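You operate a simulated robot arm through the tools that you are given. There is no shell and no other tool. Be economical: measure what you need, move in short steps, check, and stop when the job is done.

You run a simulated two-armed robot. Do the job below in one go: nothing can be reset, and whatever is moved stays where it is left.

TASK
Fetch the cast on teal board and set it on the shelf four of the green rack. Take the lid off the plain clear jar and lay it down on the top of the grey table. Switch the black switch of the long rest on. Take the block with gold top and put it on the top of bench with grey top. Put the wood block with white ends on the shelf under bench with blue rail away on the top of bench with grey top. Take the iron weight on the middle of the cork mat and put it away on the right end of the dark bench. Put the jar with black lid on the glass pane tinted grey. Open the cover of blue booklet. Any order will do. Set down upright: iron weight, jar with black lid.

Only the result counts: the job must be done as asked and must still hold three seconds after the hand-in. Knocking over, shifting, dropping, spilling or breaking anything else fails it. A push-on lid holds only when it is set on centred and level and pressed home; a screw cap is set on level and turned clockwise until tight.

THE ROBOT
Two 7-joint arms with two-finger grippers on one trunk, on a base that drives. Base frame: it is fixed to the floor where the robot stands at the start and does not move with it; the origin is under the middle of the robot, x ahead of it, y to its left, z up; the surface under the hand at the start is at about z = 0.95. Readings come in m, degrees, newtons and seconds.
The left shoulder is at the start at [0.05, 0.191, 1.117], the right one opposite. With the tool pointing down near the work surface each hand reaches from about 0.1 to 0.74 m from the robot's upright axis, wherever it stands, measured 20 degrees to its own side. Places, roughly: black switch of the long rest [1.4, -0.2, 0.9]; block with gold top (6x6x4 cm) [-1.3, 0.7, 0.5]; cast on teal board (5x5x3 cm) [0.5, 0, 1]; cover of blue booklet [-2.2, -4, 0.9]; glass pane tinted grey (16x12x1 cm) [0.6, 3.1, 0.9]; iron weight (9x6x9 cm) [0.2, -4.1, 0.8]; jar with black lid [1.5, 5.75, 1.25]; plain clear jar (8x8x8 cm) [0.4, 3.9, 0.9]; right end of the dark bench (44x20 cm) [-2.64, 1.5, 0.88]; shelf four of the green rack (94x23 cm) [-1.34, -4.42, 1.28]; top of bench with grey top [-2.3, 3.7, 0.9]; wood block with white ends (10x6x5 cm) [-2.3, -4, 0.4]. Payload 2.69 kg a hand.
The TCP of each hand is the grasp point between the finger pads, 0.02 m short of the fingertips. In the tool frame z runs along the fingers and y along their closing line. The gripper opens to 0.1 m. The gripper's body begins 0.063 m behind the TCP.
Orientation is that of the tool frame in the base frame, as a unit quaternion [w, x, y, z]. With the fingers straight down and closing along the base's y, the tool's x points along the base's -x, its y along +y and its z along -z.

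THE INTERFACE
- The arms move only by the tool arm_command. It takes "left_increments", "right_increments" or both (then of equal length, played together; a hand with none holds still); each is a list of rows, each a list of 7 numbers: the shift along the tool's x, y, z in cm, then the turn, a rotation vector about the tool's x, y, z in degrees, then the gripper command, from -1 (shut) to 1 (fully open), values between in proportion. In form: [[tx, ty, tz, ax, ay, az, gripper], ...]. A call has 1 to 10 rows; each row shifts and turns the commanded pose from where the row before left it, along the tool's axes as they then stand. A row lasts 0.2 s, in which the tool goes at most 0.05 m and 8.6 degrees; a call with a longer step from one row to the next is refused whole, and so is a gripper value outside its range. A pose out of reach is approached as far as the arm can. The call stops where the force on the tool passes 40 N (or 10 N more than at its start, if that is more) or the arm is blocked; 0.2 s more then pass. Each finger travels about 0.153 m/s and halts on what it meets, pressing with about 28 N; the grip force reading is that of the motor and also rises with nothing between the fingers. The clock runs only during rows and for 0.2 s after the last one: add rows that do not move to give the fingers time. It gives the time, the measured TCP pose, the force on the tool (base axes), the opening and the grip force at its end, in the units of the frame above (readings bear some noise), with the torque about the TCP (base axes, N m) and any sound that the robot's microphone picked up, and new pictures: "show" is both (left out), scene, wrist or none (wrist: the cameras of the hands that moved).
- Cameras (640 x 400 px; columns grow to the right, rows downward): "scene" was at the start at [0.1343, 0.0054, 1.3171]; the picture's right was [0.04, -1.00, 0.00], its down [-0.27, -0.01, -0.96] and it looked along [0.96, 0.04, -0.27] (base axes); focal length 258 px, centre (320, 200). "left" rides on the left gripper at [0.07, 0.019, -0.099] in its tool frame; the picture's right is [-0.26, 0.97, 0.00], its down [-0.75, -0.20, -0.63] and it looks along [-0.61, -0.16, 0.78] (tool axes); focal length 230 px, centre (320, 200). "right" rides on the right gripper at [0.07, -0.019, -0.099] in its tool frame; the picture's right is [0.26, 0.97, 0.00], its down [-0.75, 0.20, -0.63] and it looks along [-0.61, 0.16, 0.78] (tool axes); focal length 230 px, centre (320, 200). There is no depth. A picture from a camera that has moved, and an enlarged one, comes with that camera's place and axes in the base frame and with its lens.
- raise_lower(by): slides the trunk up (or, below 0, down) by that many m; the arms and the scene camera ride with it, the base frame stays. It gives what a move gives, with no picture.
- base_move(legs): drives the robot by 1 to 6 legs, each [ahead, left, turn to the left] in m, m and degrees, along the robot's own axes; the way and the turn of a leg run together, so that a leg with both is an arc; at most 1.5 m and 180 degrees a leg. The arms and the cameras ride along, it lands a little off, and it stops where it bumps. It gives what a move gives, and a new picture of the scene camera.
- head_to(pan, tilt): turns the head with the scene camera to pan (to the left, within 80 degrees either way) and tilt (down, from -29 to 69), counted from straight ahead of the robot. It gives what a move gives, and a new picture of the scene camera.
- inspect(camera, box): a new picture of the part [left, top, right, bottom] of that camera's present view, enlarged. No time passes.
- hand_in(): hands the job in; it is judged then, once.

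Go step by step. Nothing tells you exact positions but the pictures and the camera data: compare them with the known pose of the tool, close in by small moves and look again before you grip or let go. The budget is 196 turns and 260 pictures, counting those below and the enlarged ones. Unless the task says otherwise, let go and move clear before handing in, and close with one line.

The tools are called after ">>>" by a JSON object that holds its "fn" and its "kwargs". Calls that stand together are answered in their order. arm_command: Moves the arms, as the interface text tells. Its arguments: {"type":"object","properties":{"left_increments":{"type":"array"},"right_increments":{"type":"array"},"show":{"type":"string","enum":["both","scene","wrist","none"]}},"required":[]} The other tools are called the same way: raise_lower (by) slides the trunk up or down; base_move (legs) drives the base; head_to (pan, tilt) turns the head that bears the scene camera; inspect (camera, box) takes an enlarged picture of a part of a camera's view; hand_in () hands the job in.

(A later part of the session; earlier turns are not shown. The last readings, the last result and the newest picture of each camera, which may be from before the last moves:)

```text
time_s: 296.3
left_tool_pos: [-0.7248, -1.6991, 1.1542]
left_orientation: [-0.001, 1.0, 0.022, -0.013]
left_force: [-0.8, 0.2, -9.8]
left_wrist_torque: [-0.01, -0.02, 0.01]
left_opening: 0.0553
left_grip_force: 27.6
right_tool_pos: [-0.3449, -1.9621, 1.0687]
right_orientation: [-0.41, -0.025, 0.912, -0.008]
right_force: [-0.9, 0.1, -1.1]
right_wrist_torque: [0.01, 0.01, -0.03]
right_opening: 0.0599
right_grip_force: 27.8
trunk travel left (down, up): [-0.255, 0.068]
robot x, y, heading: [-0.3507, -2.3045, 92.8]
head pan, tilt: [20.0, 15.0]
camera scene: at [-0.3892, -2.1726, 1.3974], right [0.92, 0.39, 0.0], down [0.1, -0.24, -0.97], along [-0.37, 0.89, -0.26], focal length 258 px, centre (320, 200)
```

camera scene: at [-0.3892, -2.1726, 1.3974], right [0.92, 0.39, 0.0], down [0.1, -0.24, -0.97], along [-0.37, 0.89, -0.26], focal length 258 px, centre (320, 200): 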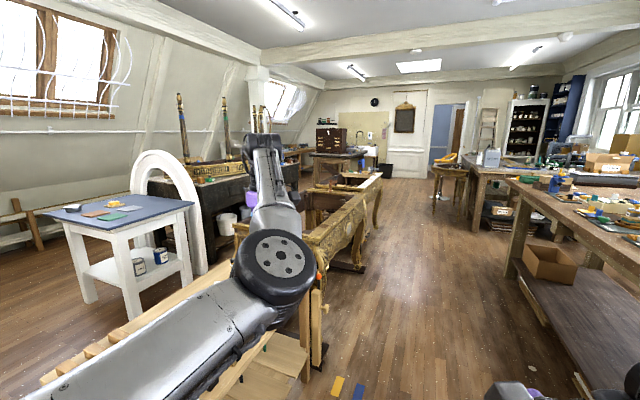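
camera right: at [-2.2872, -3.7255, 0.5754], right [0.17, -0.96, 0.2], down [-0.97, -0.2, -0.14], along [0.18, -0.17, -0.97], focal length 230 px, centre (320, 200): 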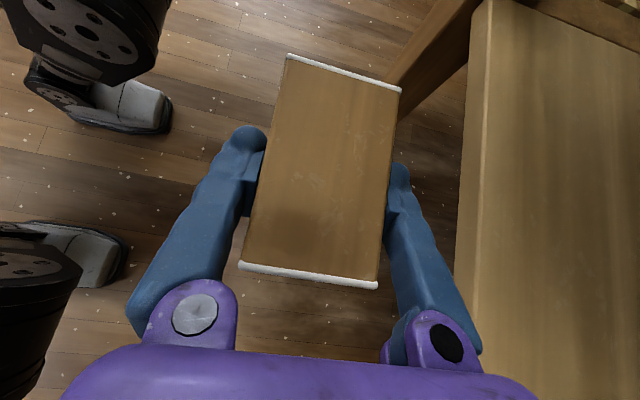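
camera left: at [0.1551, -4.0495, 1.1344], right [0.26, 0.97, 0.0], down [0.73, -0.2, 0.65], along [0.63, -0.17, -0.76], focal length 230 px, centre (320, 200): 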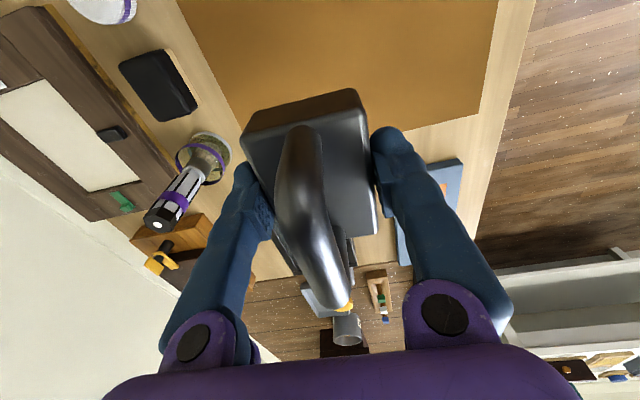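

The corridor ahead is clear. I'll go north past the gold tables and then look west for the dark bench.

>>> {"fn": "base_move", "kwargs": {"legs": [[0.1, -0.15, -2.8], [1.5, 0, 0], [1.3, 0, 0]]}}

>>> {"fn": "head_to", "kwargs": {"pan": 70, "tilt": 20}}

```text
time_s: 311.4
left_tool_pos: [-0.4803, 1.2119, 1.1549]
left_orientation: [-0.002, 1.0, -0.009, -0.013]
left_force: [-0.5, 0.5, -10.2]
left_wrist_torque: [0.0, -0.03, 0.04]
left_opening: 0.0552
left_grip_force: 28.0
right_tool_pos: [-0.1169, 0.9256, 1.0693]
right_orientation: [-0.409, 0.004, 0.912, 0.006]
right_force: [0.7, 0.4, -0.8]
right_wrist_torque: [0.0, -0.02, 0.01]
right_opening: 0.0595
right_grip_force: 28.0
trunk travel left (down, up): [-0.255, 0.068]
robot x, y, heading: [-0.14, 0.5883, 89.4]
head pan, tilt: [20.0, 15.0]
camera scene: at [-0.1739, 0.7187, 1.3975], right [0.94, 0.33, 0.0], down [0.09, -0.25, -0.97], along [-0.32, 0.91, -0.26], focal length 258 px, centre (320, 200)
```

scene: 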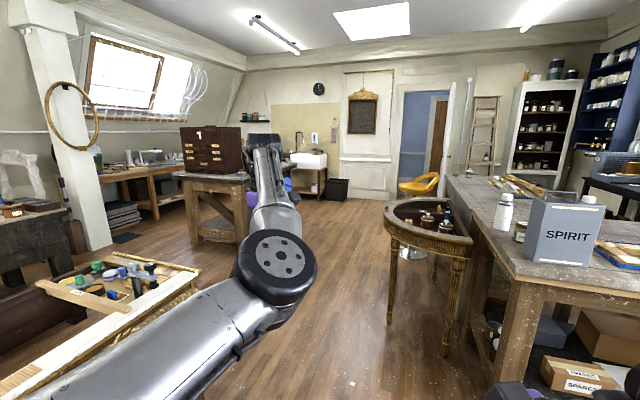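

```text
time_s: 312.6
left_tool_pos: [-0.4793, 1.2115, 1.1542]
left_orientation: [-0.001, 1.0, -0.009, -0.013]
left_force: [-0.3, 0.7, -10.9]
left_wrist_torque: [0.0, 0.0, -0.01]
left_opening: 0.0551
left_grip_force: 27.9
right_tool_pos: [-0.1168, 0.9241, 1.0688]
right_orientation: [-0.41, 0.004, 0.912, 0.005]
right_force: [0.8, -0.4, -1.0]
right_wrist_torque: [-0.04, -0.05, 0.0]
right_opening: 0.0597
right_grip_force: 28.0
trunk travel left (down, up): [-0.255, 0.068]
robot x, y, heading: [-0.1428, 0.5885, 89.3]
head pan, tilt: [70.0, 20.0]
camera scene: at [-0.2302, 0.6634, 1.3894], right [0.35, 0.93, 0.0], down [0.32, -0.12, -0.94], along [-0.88, 0.33, -0.34], focal length 258 px, centre (320, 200)
```

scene: 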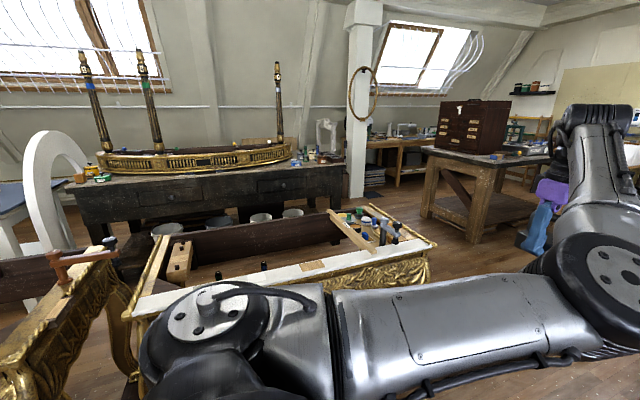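

The dark bench runs along x≈-2.4..-2.9 (y up to 1.7); its right end is at my reach from (-1.98, 1.86) facing west. The brown table with a grey top lies at y≈3+. Drive there.

>>> {"fn": "base_move", "kwargs": {"legs": [[0.95, 0.2, 0.6], [0, 0, 90], [0, -0.4, 0], [0.7, 0, 0]]}}

>>> {"fn": "head_to", "kwargs": {"pan": 20, "tilt": 25}}

```text
time_s: 328.7
left_tool_pos: [-1.6598, 1.591, 1.1544]
left_orientation: [0.009, 0.703, 0.711, -0.011]
left_force: [-0.4, 1.0, -10.0]
left_wrist_torque: [0.03, -0.03, 0.01]
left_opening: 0.0553
left_grip_force: 28.6
right_tool_pos: [-1.3842, 1.9616, 1.0685]
right_orientation: [0.289, 0.651, -0.639, 0.29]
right_force: [0.7, 0.5, -1.4]
right_wrist_torque: [0.03, -0.02, 0.0]
right_opening: 0.0595
right_grip_force: 28.3
trunk travel left (down, up): [-0.255, 0.068]
robot x, y, heading: [-1.0384, 1.9417, -179.2]
head pan, tilt: [70.0, 20.0]
camera scene: at [-1.1161, 1.8562, 1.3894], right [-0.94, 0.33, 0.0], down [0.11, 0.32, -0.94], along [-0.31, -0.89, -0.34], focal length 258 px, centre (320, 200)
```

scene: 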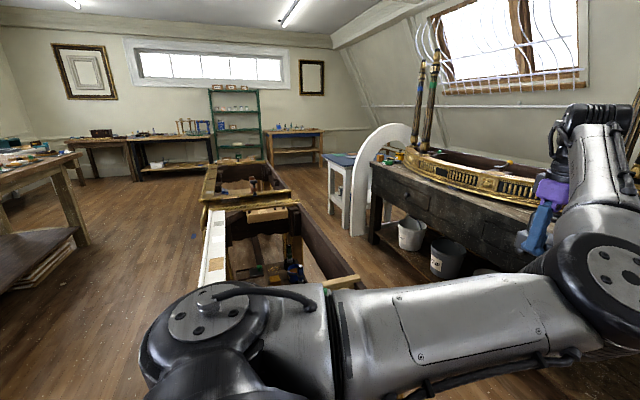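

```text
time_s: 329.9
left_tool_pos: [-1.6595, 1.5912, 1.154]
left_orientation: [0.008, 0.704, 0.71, -0.01]
left_force: [-1.0, 0.7, -10.8]
left_wrist_torque: [0.02, 0.01, -0.02]
left_opening: 0.0552
left_grip_force: 28.1
right_tool_pos: [-1.3833, 1.9612, 1.07]
right_orientation: [0.289, 0.652, -0.639, 0.289]
right_force: [-0.1, 0.2, -0.8]
right_wrist_torque: [0.06, -0.03, 0.03]
right_opening: 0.0596
right_grip_force: 27.6
trunk travel left (down, up): [-0.255, 0.068]
robot x, y, heading: [-1.0445, 1.9459, -179.2]
head pan, tilt: [20.0, 25.0]
camera scene: at [-1.1714, 1.9112, 1.3813], right [-0.36, 0.93, 0.0], down [0.4, 0.15, -0.91], along [-0.85, -0.32, -0.42], focal length 258 px, centre (320, 200)
```

scene: 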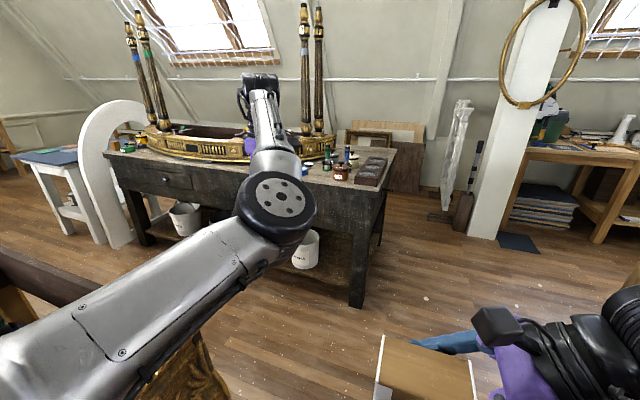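

>>> {"fn": "inspect", "kwargs": {"camera": "scene", "box": [290, 120, 410, 220]}}

>>> {"fn": "inspect", "kwargs": {"camera": "left", "box": [0, 0, 640, 400]}}

```text
4.00 times, centred on (350, 170) of scene
camera zoom: at [-1.1714, 1.9112, 1.3813], right [-0.36, 0.93, 0.0], down [0.4, 0.15, -0.91], along [-0.85, -0.32, -0.42], focal length 1034 px, centre (200, 320)
```

zoom: 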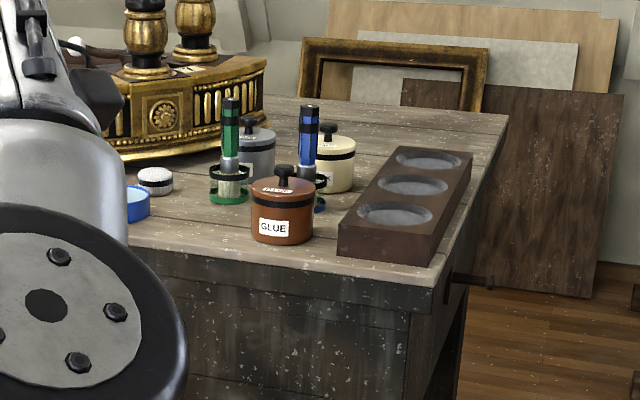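

```text
1.00 times, centred on (320, 200) of left (not enlarged: the box is as wide or as high as the picture)
camera zoom: at [-1.641, 1.6644, 1.2526], right [0.97, -0.25, 0.0], down [-0.19, -0.74, 0.65], along [-0.16, -0.63, -0.76], focal length 230 px, centre (320, 200)
```

zoom: 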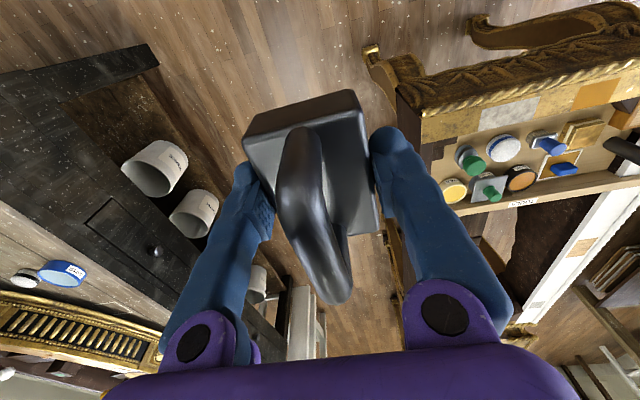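

The right end holds pots and brushes, with a gap near (-2.55, 1.46). I'll drive in at safe height and look from above.

>>> {"fn": "base_move", "kwargs": {"legs": [[0.88, 0, -0.8], [0, 0.1, 0]]}}

>>> {"fn": "inspect", "kwargs": {"camera": "left", "box": [0, 0, 640, 400]}}

>>> {"fn": "inspect", "kwargs": {"camera": "scene", "box": [160, 120, 400, 300]}}

```text
time_s: 335.8
left_tool_pos: [-2.5504, 1.4719, 1.1536]
left_orientation: [0.008, 0.701, 0.713, -0.011]
left_force: [0.2, -0.3, -10.4]
left_wrist_torque: [0.02, -0.02, -0.01]
left_opening: 0.0552
left_grip_force: 27.9
right_tool_pos: [-2.2769, 1.8439, 1.0689]
right_orientation: [0.288, 0.653, -0.637, 0.29]
right_force: [0.3, -0.3, -1.1]
right_wrist_torque: [0.03, 0.04, -0.01]
right_opening: 0.0595
right_grip_force: 28.3
trunk travel left (down, up): [-0.255, 0.068]
robot x, y, heading: [-1.9372, 1.8276, -179.0]
head pan, tilt: [20.0, 25.0]
camera scene: at [-2.0641, 1.7946, 1.3813], right [-0.36, 0.93, 0.0], down [0.4, 0.15, -0.91], along [-0.84, -0.33, -0.42], focal length 258 px, centre (320, 200)
```

scene: 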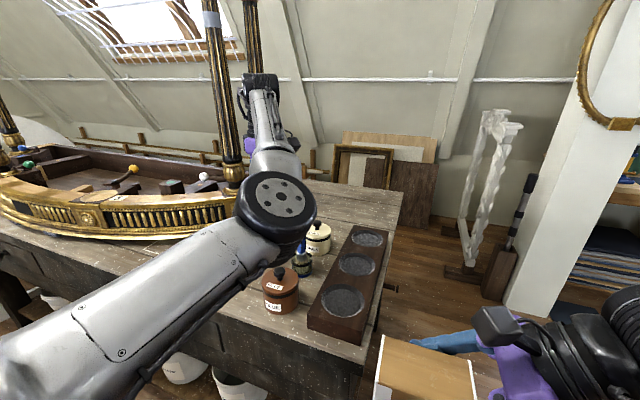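

```text
1.00 times, centred on (320, 200) of left (not enlarged: the box is as wide or as high as the picture)
camera zoom: at [-2.5325, 1.5459, 1.2525], right [0.97, -0.24, 0.0], down [-0.19, -0.74, 0.65], along [-0.16, -0.63, -0.76], focal length 230 px, centre (320, 200)
```

zoom: 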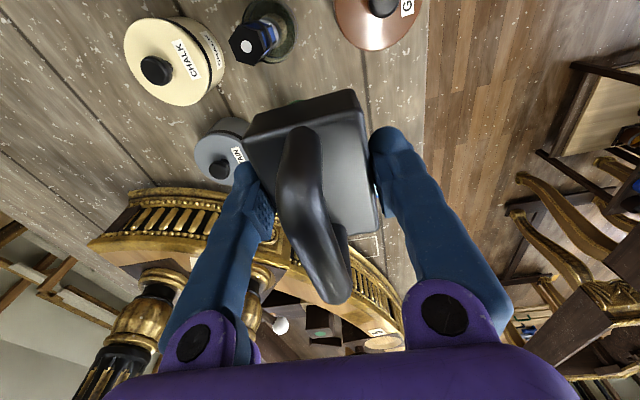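

```text
2.22 times, centred on (280, 210) of scene
camera zoom: at [-2.0641, 1.7946, 1.3813], right [-0.36, 0.93, 0.0], down [0.4, 0.15, -0.91], along [-0.84, -0.33, -0.42], focal length 574 px, centre (409, 178)
```

zoom: 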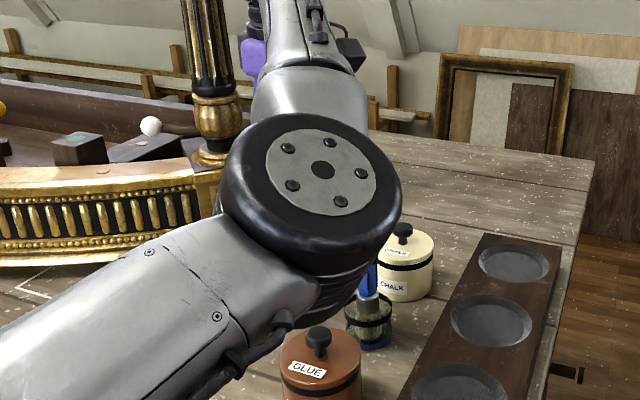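

I'll shift the weight towards the front-edge gap before the glue pot, around (-2.47, 1.435), and look again.

>>> {"fn": "arm_command", "kwargs": {"left_increments": [[-1.85, 4, 0, 0, 0, 0, -1], [-1.85, 4, 0, 0, 0, 0, -1], [0, 0, 3, 0, 0, 0, -1]], "show": "wrist"}}

```text
time_s: 336.6
left_tool_pos: [-2.4707, 1.4349, 1.1274]
left_orientation: [0.009, 0.702, 0.712, -0.011]
left_force: [-0.8, 0.2, -10.4]
left_wrist_torque: [0.05, -0.05, 0.01]
left_opening: 0.0555
left_grip_force: 27.7
right_tool_pos: [-2.2761, 1.8431, 1.0688]
right_orientation: [0.288, 0.653, -0.637, 0.291]
right_force: [-0.1, -0.6, -1.9]
right_wrist_torque: [0.0, -0.01, 0.03]
right_opening: 0.0594
right_grip_force: 27.9
trunk travel left (down, up): [-0.255, 0.068]
robot x, y, heading: [-1.9391, 1.8266, -179.2]
head pan, tilt: [20.0, 25.0]
camera left: at [-2.4523, 1.5098, 1.2239], right [0.97, -0.24, 0.01], down [-0.19, -0.74, 0.65], along [-0.15, -0.63, -0.76], focal length 230 px, centre (320, 200)
```

left: 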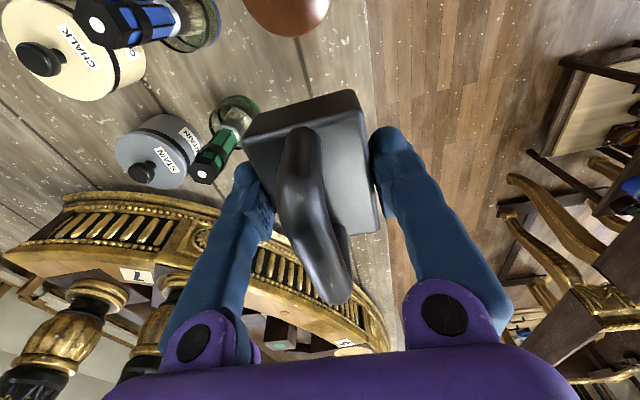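

Front edge at x≈-2.396, glue pot edge at y≈1.495: the spot fits. Lower in steps.

>>> {"fn": "arm_command", "kwargs": {"left_increments": [[-0.6, 0.3, 4, 0, 0, 0, -1], [0, 0, 4, 0, 0, 0, -1], [0, 0, 4, 0, 0, 0, -1], [0, 0, 4, 0, 0, 0, -1], [0, 0, 2.5, 0, 0, 0, -1]], "show": "wrist"}}

>>> {"fn": "inspect", "kwargs": {"camera": "scene", "box": [160, 180, 400, 360]}}

```text
time_s: 337.8
left_tool_pos: [-2.4688, 1.4258, 0.9413]
left_orientation: [0.008, 0.702, 0.712, -0.01]
left_force: [-0.1, 0.0, -10.1]
left_wrist_torque: [0.06, 0.0, 0.01]
left_opening: 0.0553
left_grip_force: 27.6
right_tool_pos: [-2.276, 1.8437, 1.0679]
right_orientation: [0.288, 0.653, -0.637, 0.29]
right_force: [0.2, -0.5, -1.1]
right_wrist_torque: [0.03, 0.01, 0.02]
right_opening: 0.0597
right_grip_force: 28.2
trunk travel left (down, up): [-0.255, 0.068]
robot x, y, heading: [-1.9379, 1.8297, -178.8]
head pan, tilt: [20.0, 25.0]
camera left: at [-2.4498, 1.4994, 1.0401], right [0.97, -0.24, 0.0], down [-0.19, -0.74, 0.65], along [-0.16, -0.63, -0.76], focal length 230 px, centre (320, 200)
```

left: 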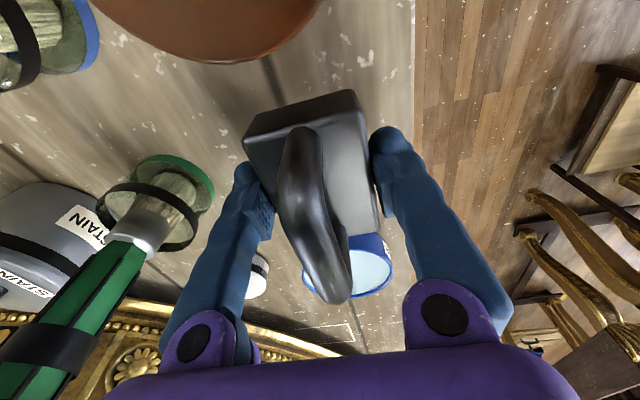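

```text
2.22 times, centred on (280, 270) of scene
camera zoom: at [-2.0642, 1.7946, 1.3813], right [-0.36, 0.93, 0.0], down [0.4, 0.15, -0.91], along [-0.84, -0.33, -0.42], focal length 574 px, centre (409, 44)
```

zoom: 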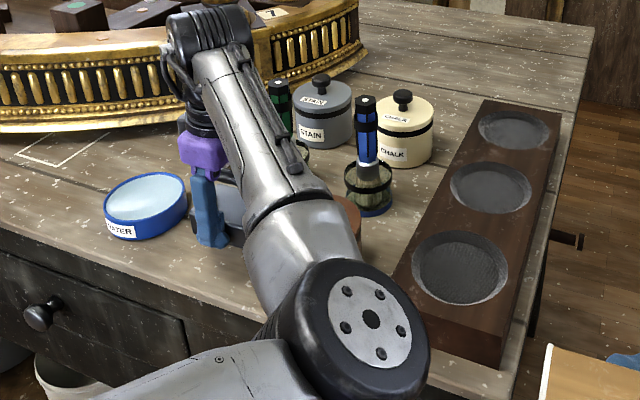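

>>> {"fn": "arm_command", "kwargs": {"left_increments": [[0, 0, 1.2, 0, 0, 0, -1], [0, 0, 0.6, 0, 0, 0, -1], [0, 0, 0.5, 0, 0, 0, -1]], "show": "wrist"}}

```text
time_s: 338.6
left_tool_pos: [-2.4667, 1.4243, 0.9183]
left_orientation: [0.008, 0.701, 0.713, -0.01]
left_force: [-0.9, 0.0, -10.7]
left_wrist_torque: [0.02, -0.01, 0.02]
left_opening: 0.0552
left_grip_force: 28.2
right_tool_pos: [-2.2758, 1.844, 1.0687]
right_orientation: [0.289, 0.653, -0.637, 0.29]
right_force: [0.6, -0.6, -0.9]
right_wrist_torque: [0.01, 0.02, -0.03]
right_opening: 0.0595
right_grip_force: 28.0
trunk travel left (down, up): [-0.255, 0.068]
robot x, y, heading: [-1.9398, 1.8324, -178.8]
head pan, tilt: [20.0, 25.0]
camera left: at [-2.4496, 1.4977, 1.016], right [0.97, -0.24, 0.0], down [-0.19, -0.74, 0.65], along [-0.16, -0.63, -0.76], focal length 230 px, centre (320, 200)
```

left: 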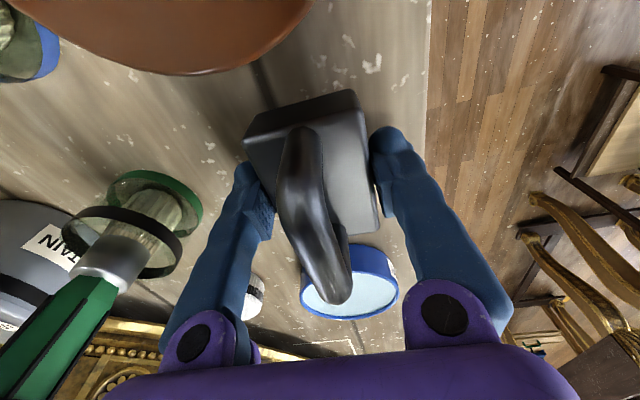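

>>> {"fn": "arm_command", "kwargs": {"left_increments": [[0, 0, 0.5, 0, 0, 0, -1], [0, 0, 0.5, 0, 0, 0, -1]], "show": "none"}}

>>> {"fn": "arm_command", "kwargs": {"left_increments": [[0, 0, 0.4, 0, 0, 0, -1]], "show": "none"}}

>>> {"fn": "arm_command", "kwargs": {"left_increments": [[0, 0, 0.4, 0, 0, 0, -1]], "show": "wrist"}}

```text
time_s: 339.1
left_tool_pos: [-2.4674, 1.4232, 0.9108]
left_orientation: [0.008, 0.701, 0.713, -0.012]
left_force: [0.8, -0.8, -0.8]
left_wrist_torque: [-0.05, -0.28, 0.08]
left_opening: 0.0552
left_grip_force: 28.4
right_tool_pos: [-2.2752, 1.8431, 1.0697]
right_orientation: [0.289, 0.653, -0.637, 0.289]
right_force: [-0.1, -0.6, -0.9]
right_wrist_torque: [0.02, 0.0, 0.01]
right_opening: 0.0595
right_grip_force: 27.8
trunk travel left (down, up): [-0.255, 0.068]
robot x, y, heading: [-1.9378, 1.8284, -178.7]
head pan, tilt: [20.0, 25.0]
```

```text
time_s: 339.6
left_tool_pos: [-2.4676, 1.4244, 0.9096]
left_orientation: [0.008, 0.702, 0.712, -0.016]
left_force: [-4.8, -1.6, 18.4]
left_wrist_torque: [0.16, 0.09, 0.01]
left_opening: 0.0554
left_grip_force: 27.8
right_tool_pos: [-2.2739, 1.8455, 1.0705]
right_orientation: [0.289, 0.654, -0.636, 0.29]
right_force: [-0.2, -0.6, -2.2]
right_wrist_torque: [0.01, 0.01, 0.02]
right_opening: 0.0599
right_grip_force: 27.8
trunk travel left (down, up): [-0.255, 0.068]
robot x, y, heading: [-1.9374, 1.829, -178.9]
head pan, tilt: [20.0, 25.0]
```

```text
time_s: 339.9
left_tool_pos: [-2.4669, 1.424, 0.9045]
left_orientation: [0.008, 0.702, 0.712, -0.013]
left_force: [-9.7, -2.3, 18.8]
left_wrist_torque: [0.02, 0.2, 0.05]
left_opening: 0.0555
left_grip_force: 28.0
right_tool_pos: [-2.2744, 1.846, 1.0692]
right_orientation: [0.289, 0.653, -0.637, 0.29]
right_force: [0.6, 0.0, -1.5]
right_wrist_torque: [-0.03, 0.07, -0.01]
right_opening: 0.0596
right_grip_force: 28.3
trunk travel left (down, up): [-0.255, 0.068]
robot x, y, heading: [-1.9386, 1.8235, -178.8]
head pan, tilt: [20.0, 25.0]
camera left: at [-2.4487, 1.4987, 1.0009], right [0.97, -0.24, 0.0], down [-0.18, -0.73, 0.65], along [-0.16, -0.63, -0.76], focal length 230 px, centre (320, 200)
```

left: 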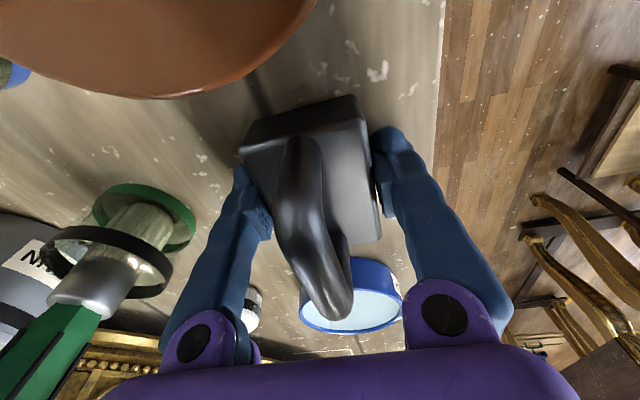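

The weight stands on the bench. Open and rise straight up.

>>> {"fn": "arm_command", "kwargs": {"left_increments": [[0, 0, -0.4, 0, 0, 0, 0.5], [0, 0, 0, 0, 0, 0, 0.5], [0, 0, -3, 0, 0, 0, 0.5], [0, 0, -4, 0, 0, 0, 0.5], [0, 0, -4, 0, 0, 0, 0.5], [0, 0, -4, 0, 0, 0, 0.5], [0, 0, -4, 0, 0, 0, 0.5]], "show": "wrist"}}

```text
time_s: 341.6
left_tool_pos: [-2.4679, 1.4298, 1.0965]
left_orientation: [0.008, 0.701, 0.713, -0.01]
left_force: [0.4, 0.1, -0.9]
left_wrist_torque: [0.0, -0.01, 0.01]
left_opening: 0.075
left_grip_force: 0.0
right_tool_pos: [-2.2731, 1.8444, 1.0699]
right_orientation: [0.289, 0.653, -0.636, 0.291]
right_force: [-0.2, -0.4, -1.5]
right_wrist_torque: [0.0, 0.02, 0.05]
right_opening: 0.0594
right_grip_force: 27.9
trunk travel left (down, up): [-0.255, 0.068]
robot x, y, heading: [-1.9394, 1.8269, -178.8]
head pan, tilt: [20.0, 25.0]
camera left: at [-2.4491, 1.5044, 1.1937], right [0.97, -0.24, 0.0], down [-0.19, -0.74, 0.65], along [-0.16, -0.63, -0.76], focal length 230 px, centre (320, 200)
```

left: 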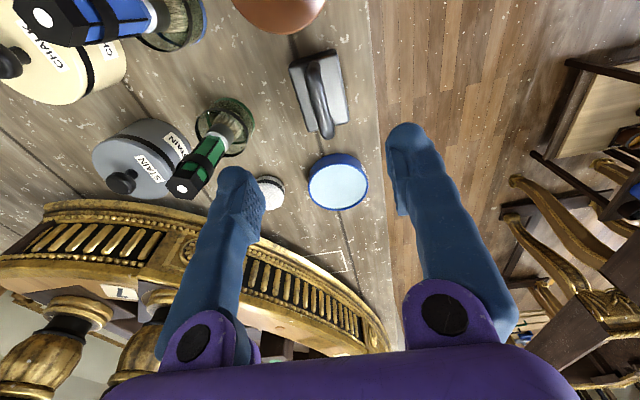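

The weight is upright at (-2.468, 1.425). Now move off and turn north towards the grey-topped bench to set down the wood block.

>>> {"fn": "arm_command", "kwargs": {"left_increments": [[0, 0, -4, 0, 0, 0, 0.5], [0, 0, -4, 0, 0, 0, 0.5], [0, 0, -4, 0, 0, 0, 0.5]], "show": "none"}}

>>> {"fn": "base_move", "kwargs": {"legs": [[-0.1, -0.35, 0], [0, 0, -90]]}}

>>> {"fn": "head_to", "kwargs": {"pan": 0, "tilt": 25}}

```text
time_s: 342.4
left_tool_pos: [-2.4665, 1.4329, 1.2159]
left_orientation: [0.007, 0.702, 0.712, -0.012]
left_force: [0.2, 0.1, -0.1]
left_wrist_torque: [0.02, 0.04, -0.02]
left_opening: 0.0749
left_grip_force: 0.1
right_tool_pos: [-2.2746, 1.8448, 1.0686]
right_orientation: [0.289, 0.653, -0.637, 0.289]
right_force: [-0.4, 0.0, -0.9]
right_wrist_torque: [0.03, 0.03, 0.01]
right_opening: 0.0594
right_grip_force: 27.7
trunk travel left (down, up): [-0.255, 0.068]
robot x, y, heading: [-1.9349, 1.8291, -178.9]
head pan, tilt: [20.0, 25.0]
```

```text
time_s: 349.6
left_tool_pos: [-2.2576, 2.6877, 1.2157]
left_orientation: [-0.001, 1.0, 0.024, -0.013]
left_force: [0.2, -0.3, 0.1]
left_wrist_torque: [-0.03, 0.0, 0.03]
left_opening: 0.0749
left_grip_force: 0.2
right_tool_pos: [-1.8395, 2.5079, 1.0698]
right_orientation: [-0.409, -0.027, 0.912, -0.008]
right_force: [-0.1, 0.3, -0.6]
right_wrist_torque: [0.01, 0.0, 0.0]
right_opening: 0.0596
right_grip_force: 27.9
trunk travel left (down, up): [-0.255, 0.068]
robot x, y, heading: [-1.8461, 2.1719, 93.3]
head pan, tilt: [20.0, 25.0]
camera scene: at [-1.882, 2.2969, 1.3815], right [0.92, 0.39, 0.0], down [0.17, -0.39, -0.91], along [-0.36, 0.83, -0.42], focal length 258 px, centre (320, 200)
```

scene: 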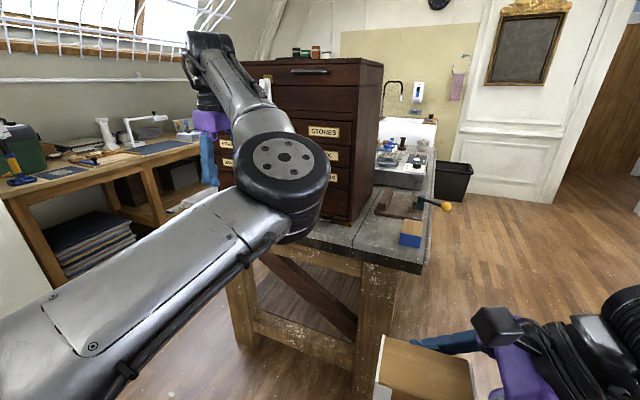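

```text
time_s: 350.5
left_tool_pos: [-2.2586, 2.6867, 1.2158]
left_orientation: [-0.002, 1.0, 0.024, -0.013]
left_force: [0.5, -0.9, -0.5]
left_wrist_torque: [0.05, 0.0, 0.01]
left_opening: 0.0747
left_grip_force: 0.1
right_tool_pos: [-1.8395, 2.5088, 1.0693]
right_orientation: [-0.409, -0.027, 0.912, -0.008]
right_force: [-0.3, -0.3, -1.5]
right_wrist_torque: [-0.01, 0.02, 0.02]
right_opening: 0.0596
right_grip_force: 28.3
trunk travel left (down, up): [-0.255, 0.068]
robot x, y, heading: [-1.8443, 2.1718, 93.2]
head pan, tilt: [0.0, 25.0]
camera scene: at [-1.8511, 2.3041, 1.3814], right [1.0, 0.05, 0.0], down [0.02, -0.42, -0.91], along [-0.05, 0.9, -0.42], focal length 258 px, centre (320, 200)
```

scene: 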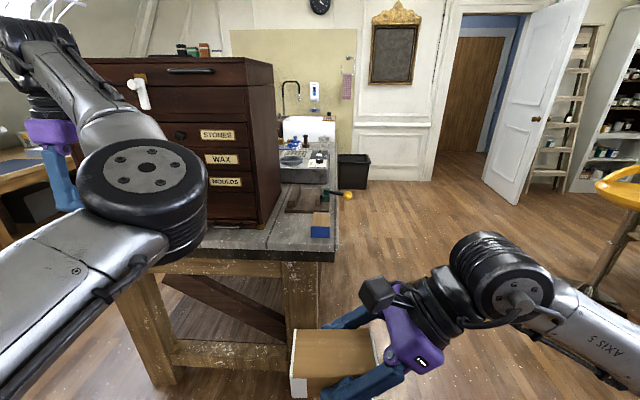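

The bench's front strip (y≈2.91–3.08, in front of the cabinet) is free. I'll retract the left hand a bit and drive so the right hand can set the wood block at about (-2.10, 2.985).

>>> {"fn": "arm_command", "kwargs": {"left_increments": [[-1, 4, 0, 0, 0, 0, 0.5], [-1, 4, 0, 0, 0, 0, 0.5]], "show": "none"}}

>>> {"fn": "base_move", "kwargs": {"legs": [[0, 0.26, -3], [0.26, 0, 0]]}}

>>> {"fn": "inspect", "kwargs": {"camera": "right", "box": [0, 0, 640, 400]}}

```text
time_s: 351.1
left_tool_pos: [-2.2869, 2.6114, 1.2167]
left_orientation: [-0.001, 1.0, 0.025, -0.013]
left_force: [0.0, 1.0, 0.6]
left_wrist_torque: [0.03, -0.01, -0.02]
left_opening: 0.0749
left_grip_force: 0.1
left hand out of reach, approached as far as the arm can: row 2
right_tool_pos: [-1.8397, 2.5074, 1.069]
right_orientation: [-0.409, -0.027, 0.912, -0.009]
right_force: [-0.4, -0.5, -0.9]
right_wrist_torque: [-0.01, -0.03, 0.02]
right_opening: 0.0596
right_grip_force: 28.2
trunk travel left (down, up): [-0.255, 0.068]
robot x, y, heading: [-1.8464, 2.1682, 93.2]
head pan, tilt: [0.0, 25.0]
```

```text
time_s: 355.5
left_tool_pos: [-2.5293, 2.8858, 1.218]
left_orientation: [-0.002, 1.0, -0.002, -0.013]
left_force: [0.4, 0.2, -0.4]
left_wrist_torque: [-0.01, 0.01, -0.03]
left_opening: 0.0753
left_grip_force: 0.0
right_tool_pos: [-2.0891, 2.7596, 1.0693]
right_orientation: [-0.41, -0.004, 0.912, 0.002]
right_force: [-0.3, 0.1, -1.7]
right_wrist_torque: [-0.01, 0.03, 0.02]
right_opening: 0.0595
right_grip_force: 28.3
trunk travel left (down, up): [-0.255, 0.068]
robot x, y, heading: [-2.1082, 2.4211, 90.2]
head pan, tilt: [0.0, 25.0]
camera scene: at [-2.1109, 2.5558, 1.3814], right [1.0, 0.0, 0.0], down [0.0, -0.42, -0.91], along [0.0, 0.91, -0.42], focal length 258 px, centre (320, 200)
```

scene: 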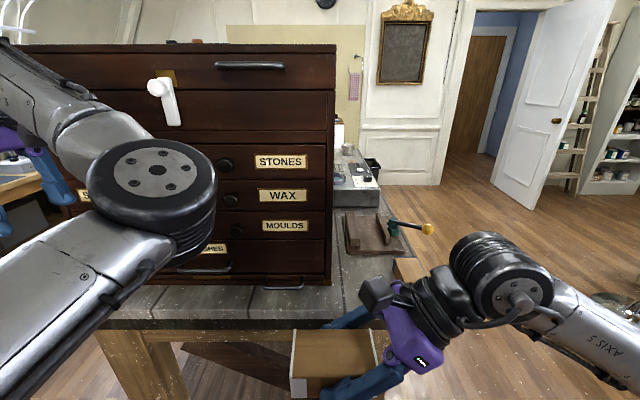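

```text
1.00 times, centred on (320, 200) of right (not enlarged: the box is as wide or as high as the picture)
camera zoom: at [-2.0617, 2.7397, 1.1868], right [-0.18, 0.96, 0.2], down [0.97, 0.21, -0.14], along [-0.18, 0.17, -0.97], focal length 230 px, centre (320, 200)
```

zoom: 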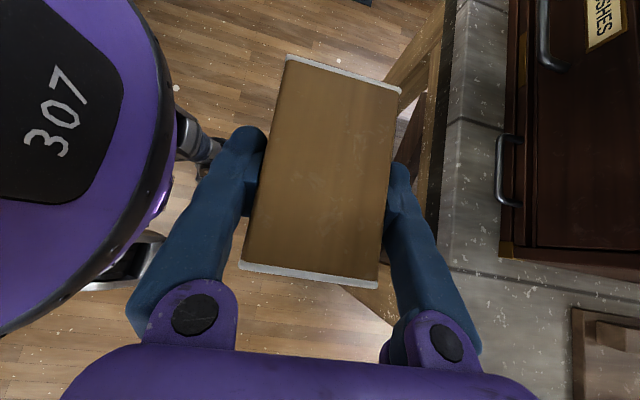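

The strip before the cabinet is narrow, but the corner right of it is free. I'll move the block over (-2.035, 3.01).

>>> {"fn": "arm_command", "kwargs": {"right_increments": [[-1.72, 4.17, 0.32, 0, 0, 0, -1], [-1.72, 4.17, 0.32, 0, 0, 0, -1], [-1.72, 4.17, 0.32, 0, 0, 0, -1], [-1.72, 4.17, 0.32, 0, 0, 0, -1], [-1.72, 4.17, 0.32, 0, 0, 0, -1], [-1.72, 4.17, 0.32, 0, 0, 0, -1]], "show": "both"}}

```text
time_s: 356.9
left_tool_pos: [-2.5297, 2.8848, 1.2168]
left_orientation: [-0.002, 1.0, -0.002, -0.013]
left_force: [-0.6, 0.2, 0.2]
left_wrist_torque: [-0.02, 0.04, 0.02]
left_opening: 0.075
left_grip_force: 0.0
right_tool_pos: [-2.0371, 3.011, 0.9792]
right_orientation: [-0.41, -0.004, 0.912, 0.002]
right_force: [-0.3, 0.9, -2.3]
right_wrist_torque: [-0.01, 0.02, 0.01]
right_opening: 0.0598
right_grip_force: 27.7
trunk travel left (down, up): [-0.255, 0.068]
robot x, y, heading: [-2.1114, 2.4217, 90.3]
head pan, tilt: [0.0, 25.0]
camera scene: at [-2.1111, 2.556, 1.3813], right [1.0, 0.0, 0.0], down [0.0, -0.42, -0.91], along [0.0, 0.91, -0.42], focal length 258 px, centre (320, 200)
camera right: at [-2.0094, 2.9911, 1.0967], right [-0.18, 0.96, 0.2], down [0.97, 0.21, -0.14], along [-0.18, 0.17, -0.97], focal length 230 px, centre (320, 200)
```

scene: 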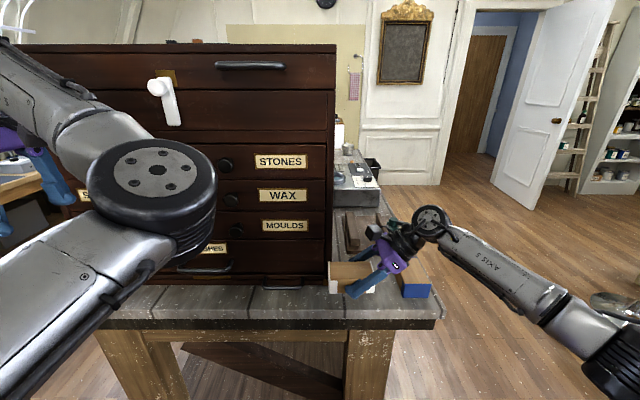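
right: 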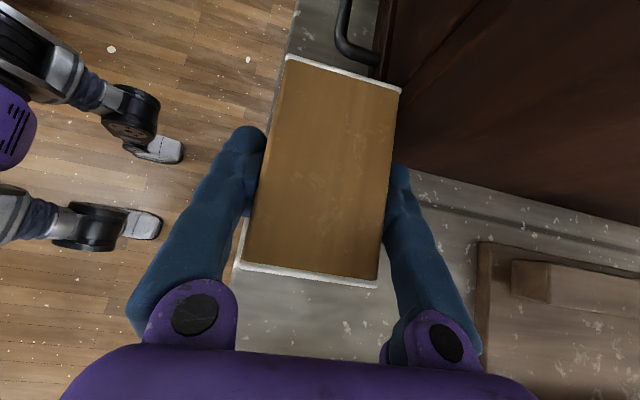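

>>> {"fn": "inspect", "kwargs": {"camera": "scene", "box": [300, 220, 460, 340]}}

```text
3.33 times, centred on (380, 280) of scene
camera zoom: at [-2.1111, 2.556, 1.3813], right [1.0, 0.0, 0.0], down [0.0, -0.42, -0.91], along [0.0, 0.91, -0.42], focal length 861 px, centre (120, -67)
```

zoom: 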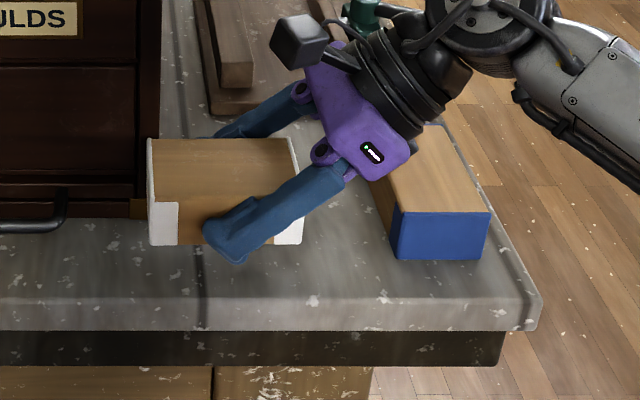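

>>> {"fn": "arm_command", "kwargs": {"right_increments": [[-1.85, -0.2, 0.17, 0, 0, 0, -1], [-1.85, -0.2, 0.17, 0, 0, 0, -1], [-0.37, 0, 0.33, 0, 0, 0, -1], [-0.37, 0, 0.33, 0, 0, 0, -1]], "show": "none"}}

>>> {"fn": "inspect", "kwargs": {"camera": "scene", "box": [300, 220, 460, 340]}}

```text
time_s: 357.9
left_tool_pos: [-2.5282, 2.884, 1.2176]
left_orientation: [-0.003, 1.0, -0.002, -0.013]
left_force: [-0.4, 0.0, -0.5]
left_wrist_torque: [-0.04, 0.04, 0.03]
left_opening: 0.0749
left_grip_force: 0.1
right_tool_pos: [-2.013, 3.0064, 0.9433]
right_orientation: [-0.411, -0.003, 0.912, 0.004]
right_force: [1.4, 0.3, 5.4]
right_wrist_torque: [-0.2, 0.31, 0.01]
right_opening: 0.0594
right_grip_force: 27.8
trunk travel left (down, up): [-0.255, 0.068]
robot x, y, heading: [-2.111, 2.4224, 90.0]
head pan, tilt: [0.0, 25.0]
```

```text
3.33 times, centred on (380, 280) of scene
camera zoom: at [-2.1107, 2.5545, 1.3817], right [1.0, 0.0, 0.0], down [0.0, -0.42, -0.91], along [0.0, 0.91, -0.42], focal length 861 px, centre (120, -67)
```

zoom: 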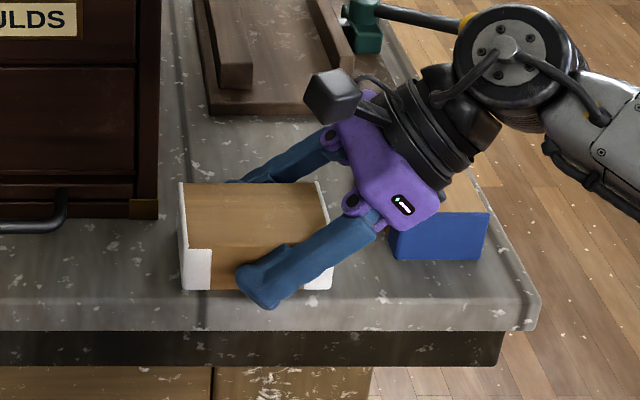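

Contact. Press slightly, release, and withdraw back along the tool axis.

>>> {"fn": "arm_command", "kwargs": {"right_increments": [[-0.2, 0, 0.15, 0, 0, 0, -1], [0, 0, 0, 0, 0, 0, 0.5], [0, 0, 0, 0, 0, 0, 0.5], [1.5, 0, -1.33, 0, 0, 0, 0.5], [2.2, 0, -2, 0, 0, 0, 0.5], [2.2, 0, -2, 0, 0, 0, 0.5], [2.2, 0, -2, 0, 0, 0, 0.5], [2.2, 0, -2, 0, 0, 0, 0.5], [2.2, 0, -2, 0, 0, 0, 0.5]], "show": "none"}}

>>> {"fn": "inspect", "kwargs": {"camera": "scene", "box": [300, 220, 460, 340]}}

```text
time_s: 359.9
left_tool_pos: [-2.5297, 2.8837, 1.2179]
left_orientation: [-0.002, 1.0, -0.002, -0.014]
left_force: [0.9, -0.1, 0.1]
left_wrist_torque: [-0.02, 0.01, 0.0]
left_opening: 0.0752
left_grip_force: 0.0
right_tool_pos: [-2.0136, 3.004, 1.1097]
right_orientation: [-0.409, -0.003, 0.913, 0.002]
right_force: [-0.3, -0.3, -0.1]
right_wrist_torque: [-0.06, 0.0, -0.02]
right_opening: 0.0748
right_grip_force: 0.0
trunk travel left (down, up): [-0.255, 0.068]
robot x, y, heading: [-2.1103, 2.4232, 90.2]
head pan, tilt: [0.0, 25.0]
```

```text
3.33 times, centred on (380, 280) of scene
camera zoom: at [-2.1112, 2.5548, 1.3815], right [1.0, 0.0, 0.0], down [0.0, -0.42, -0.91], along [0.0, 0.91, -0.42], focal length 861 px, centre (120, -67)
```

zoom: 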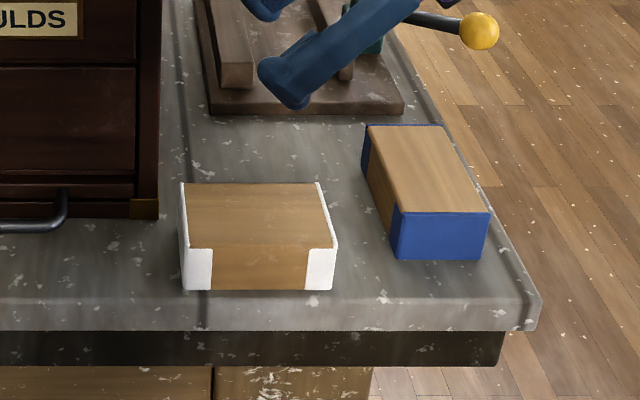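

Wood block placed. Now straighten the right hand, back off and look for the gold-topped block near (-1.3, 0.7, 0.5).

>>> {"fn": "arm_command", "kwargs": {"right_increments": [[0, 0, -2, 0, -8, 0, 0.5], [0, 0, -2, 0, -8, 0, 0.5], [0, 0, -2, 0, -8, 0, 0.5], [0, 0, -2, 0, -8, 0, 0.5], [0, 0, -2, 0, -8, 0, 0.5], [0, 0, -2, 0, -8, 0, 0.5]], "show": "none"}}

>>> {"fn": "base_move", "kwargs": {"legs": [[-0.4, 0, 0], [0, 0, -90], [0.35, 0, 0], [0, 0, -90]]}}

>>> {"fn": "head_to", "kwargs": {"pan": 0, "tilt": 45}}

```text
time_s: 361.3
left_tool_pos: [-2.5296, 2.8838, 1.2161]
left_orientation: [-0.003, 1.0, -0.002, -0.012]
left_force: [0.1, -0.4, 0.2]
left_wrist_torque: [0.04, -0.03, -0.01]
left_opening: 0.075
left_grip_force: 0.1
right_tool_pos: [-1.9556, 3.0057, 1.2103]
right_orientation: [-0.002, 0.0, 1.0, 0.004]
right_force: [-0.4, -0.1, 0.1]
right_wrist_torque: [-0.01, -0.02, 0.05]
right_opening: 0.0749
right_grip_force: 0.1
trunk travel left (down, up): [-0.255, 0.068]
robot x, y, heading: [-2.1106, 2.4198, 89.9]
head pan, tilt: [0.0, 25.0]
```

```text
time_s: 373.2
left_tool_pos: [-1.3306, 1.5671, 1.2172]
left_orientation: [0.013, -0.014, 1.0, -0.003]
left_force: [-1.2, -0.2, -0.4]
left_wrist_torque: [-0.02, 0.02, -0.05]
left_opening: 0.0747
left_grip_force: 0.1
right_tool_pos: [-1.8993, 1.4301, 1.2103]
right_orientation: [0.004, 1.0, 0.017, 0.002]
right_force: [-0.3, -0.2, 0.2]
right_wrist_torque: [0.01, -0.01, 0.02]
right_opening: 0.075
right_grip_force: 0.1
trunk travel left (down, up): [-0.255, 0.068]
robot x, y, heading: [-1.7616, 2.0175, -88.1]
head pan, tilt: [0.0, 25.0]
camera scene: at [-1.7558, 1.8869, 1.3815], right [-1.0, -0.03, 0.0], down [-0.01, 0.42, -0.91], along [0.03, -0.91, -0.42], focal length 258 px, centre (320, 200)
```

scene: 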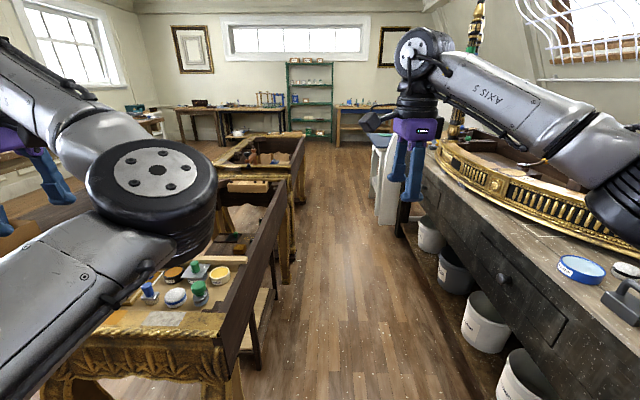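

```text
time_s: 374.1
left_tool_pos: [-1.3303, 1.5663, 1.2173]
left_orientation: [0.013, -0.013, 1.0, -0.003]
left_force: [0.4, -0.7, 0.0]
left_wrist_torque: [-0.02, -0.03, -0.01]
left_opening: 0.0746
left_grip_force: 0.1
right_tool_pos: [-1.8995, 1.4298, 1.2115]
right_orientation: [0.005, 1.0, 0.017, 0.003]
right_force: [0.0, 0.4, -0.6]
right_wrist_torque: [-0.03, -0.01, 0.01]
right_opening: 0.075
right_grip_force: 0.0
trunk travel left (down, up): [-0.255, 0.068]
robot x, y, heading: [-1.7617, 2.0164, -88.2]
head pan, tilt: [0.0, 45.0]
camera scene: at [-1.756, 1.8978, 1.3509], right [-1.0, -0.03, 0.0], down [-0.02, 0.71, -0.71], along [0.02, -0.71, -0.71], focal length 258 px, centre (320, 200)
```

scene: 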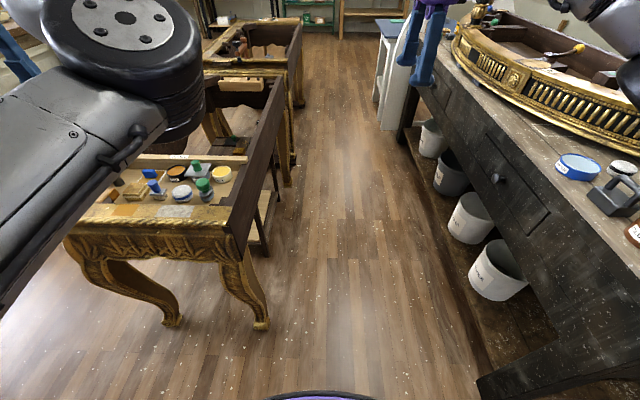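

The gold-framed tables have an open cavity; the east side has more room. I'll go round to the east side and face west at y≈0.7.

>>> {"fn": "base_move", "kwargs": {"legs": [[0, 1.2, 0], [1.3, 0, 0], [0, 0, -92]]}}

>>> {"fn": "head_to", "kwargs": {"pan": 0, "tilt": 50}}

```text
time_s: 394.6
left_tool_pos: [-1.0221, 0.3215, 1.2175]
left_orientation: [0.008, 0.708, 0.706, -0.011]
left_force: [-0.3, 0.1, -0.1]
left_wrist_torque: [0.05, 0.03, -0.02]
left_opening: 0.0749
left_grip_force: 0.1
right_tool_pos: [-1.1427, 0.8953, 1.2099]
right_orientation: [0.005, 0.709, -0.705, -0.001]
right_force: [0.4, -1.0, 0.6]
right_wrist_torque: [0.02, 0.0, -0.01]
right_opening: 0.0749
right_grip_force: 0.2
trunk travel left (down, up): [-0.255, 0.068]
robot x, y, heading: [-0.5557, 0.7389, -180.0]
head pan, tilt: [0.0, 45.0]
camera scene: at [-0.6789, 0.7412, 1.3509], right [0.0, 1.0, 0.0], down [0.71, 0.0, -0.71], along [-0.71, 0.0, -0.71], focal length 258 px, centre (320, 200)
```

scene: 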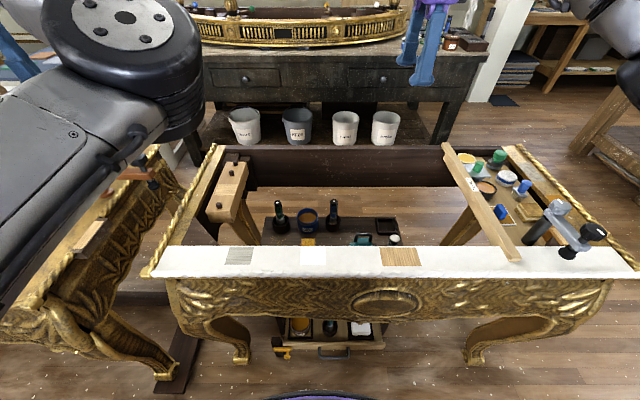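

```text
time_s: 395.3
left_tool_pos: [-1.0223, 0.3226, 1.2171]
left_orientation: [0.007, 0.708, 0.707, -0.012]
left_force: [-0.4, 0.1, 0.1]
left_wrist_torque: [0.03, 0.0, 0.0]
left_opening: 0.0751
left_grip_force: 0.0
right_tool_pos: [-1.1413, 0.8956, 1.2109]
right_orientation: [0.005, 0.709, -0.706, -0.001]
right_force: [0.1, 0.5, 0.6]
right_wrist_torque: [-0.06, 0.01, 0.0]
right_opening: 0.0752
right_grip_force: 0.1
trunk travel left (down, up): [-0.255, 0.068]
robot x, y, heading: [-0.5584, 0.7395, -179.9]
head pan, tilt: [0.0, 50.0]
camera scene: at [-0.6746, 0.7411, 1.344], right [0.0, 1.0, 0.0], down [0.77, 0.0, -0.64], along [-0.64, 0.0, -0.77], focal length 258 px, centre (320, 200)
```

scene: 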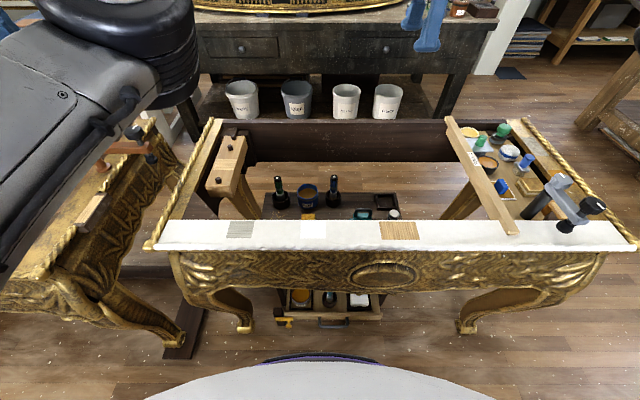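

>>> {"fn": "inspect", "kwargs": {"camera": "scene", "box": [240, 160, 420, 260]}}

>>> {"fn": "inspect", "kwargs": {"camera": "scene", "box": [250, 270, 410, 340]}}

>>> {"fn": "inspect", "kwargs": {"camera": "right", "box": [0, 0, 640, 400]}}

```text
3.56 times, centred on (330, 210) of scene
camera zoom: at [-0.6746, 0.7411, 1.344], right [0.0, 1.0, 0.0], down [0.77, 0.0, -0.64], along [-0.64, 0.0, -0.77], focal length 919 px, centre (284, 164)
```

zoom: 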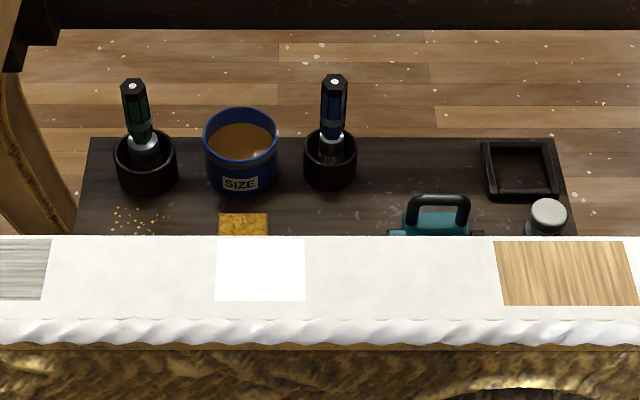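

```text
4.00 times, centred on (330, 305) of scene
camera zoom: at [-0.6746, 0.7411, 1.344], right [0.0, 1.0, 0.0], down [0.77, 0.0, -0.64], along [-0.64, 0.0, -0.77], focal length 1034 px, centre (280, -220)
```

zoom: 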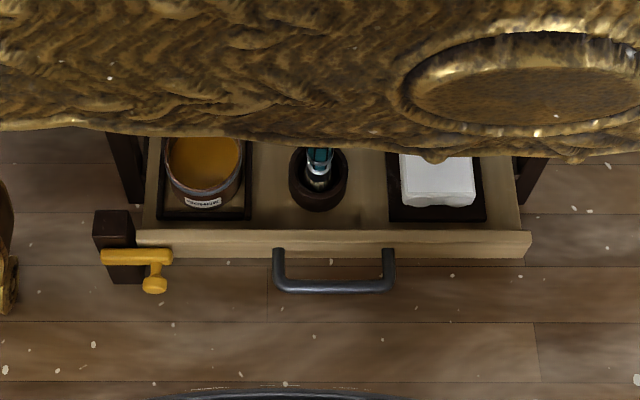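

```text
1.00 times, centred on (320, 200) of right (not enlarged: the box is as wide or as high as the picture)
camera zoom: at [-1.1227, 0.8272, 1.3097], right [-0.96, -0.26, 0.01], down [-0.2, 0.75, 0.63], along [-0.17, 0.6, -0.78], focal length 230 px, centre (320, 200)
```

zoom: 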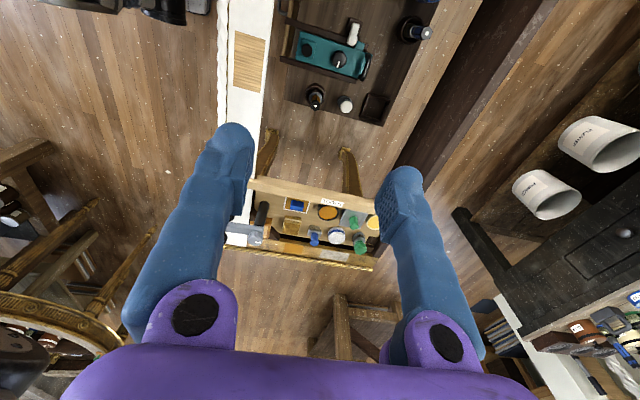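

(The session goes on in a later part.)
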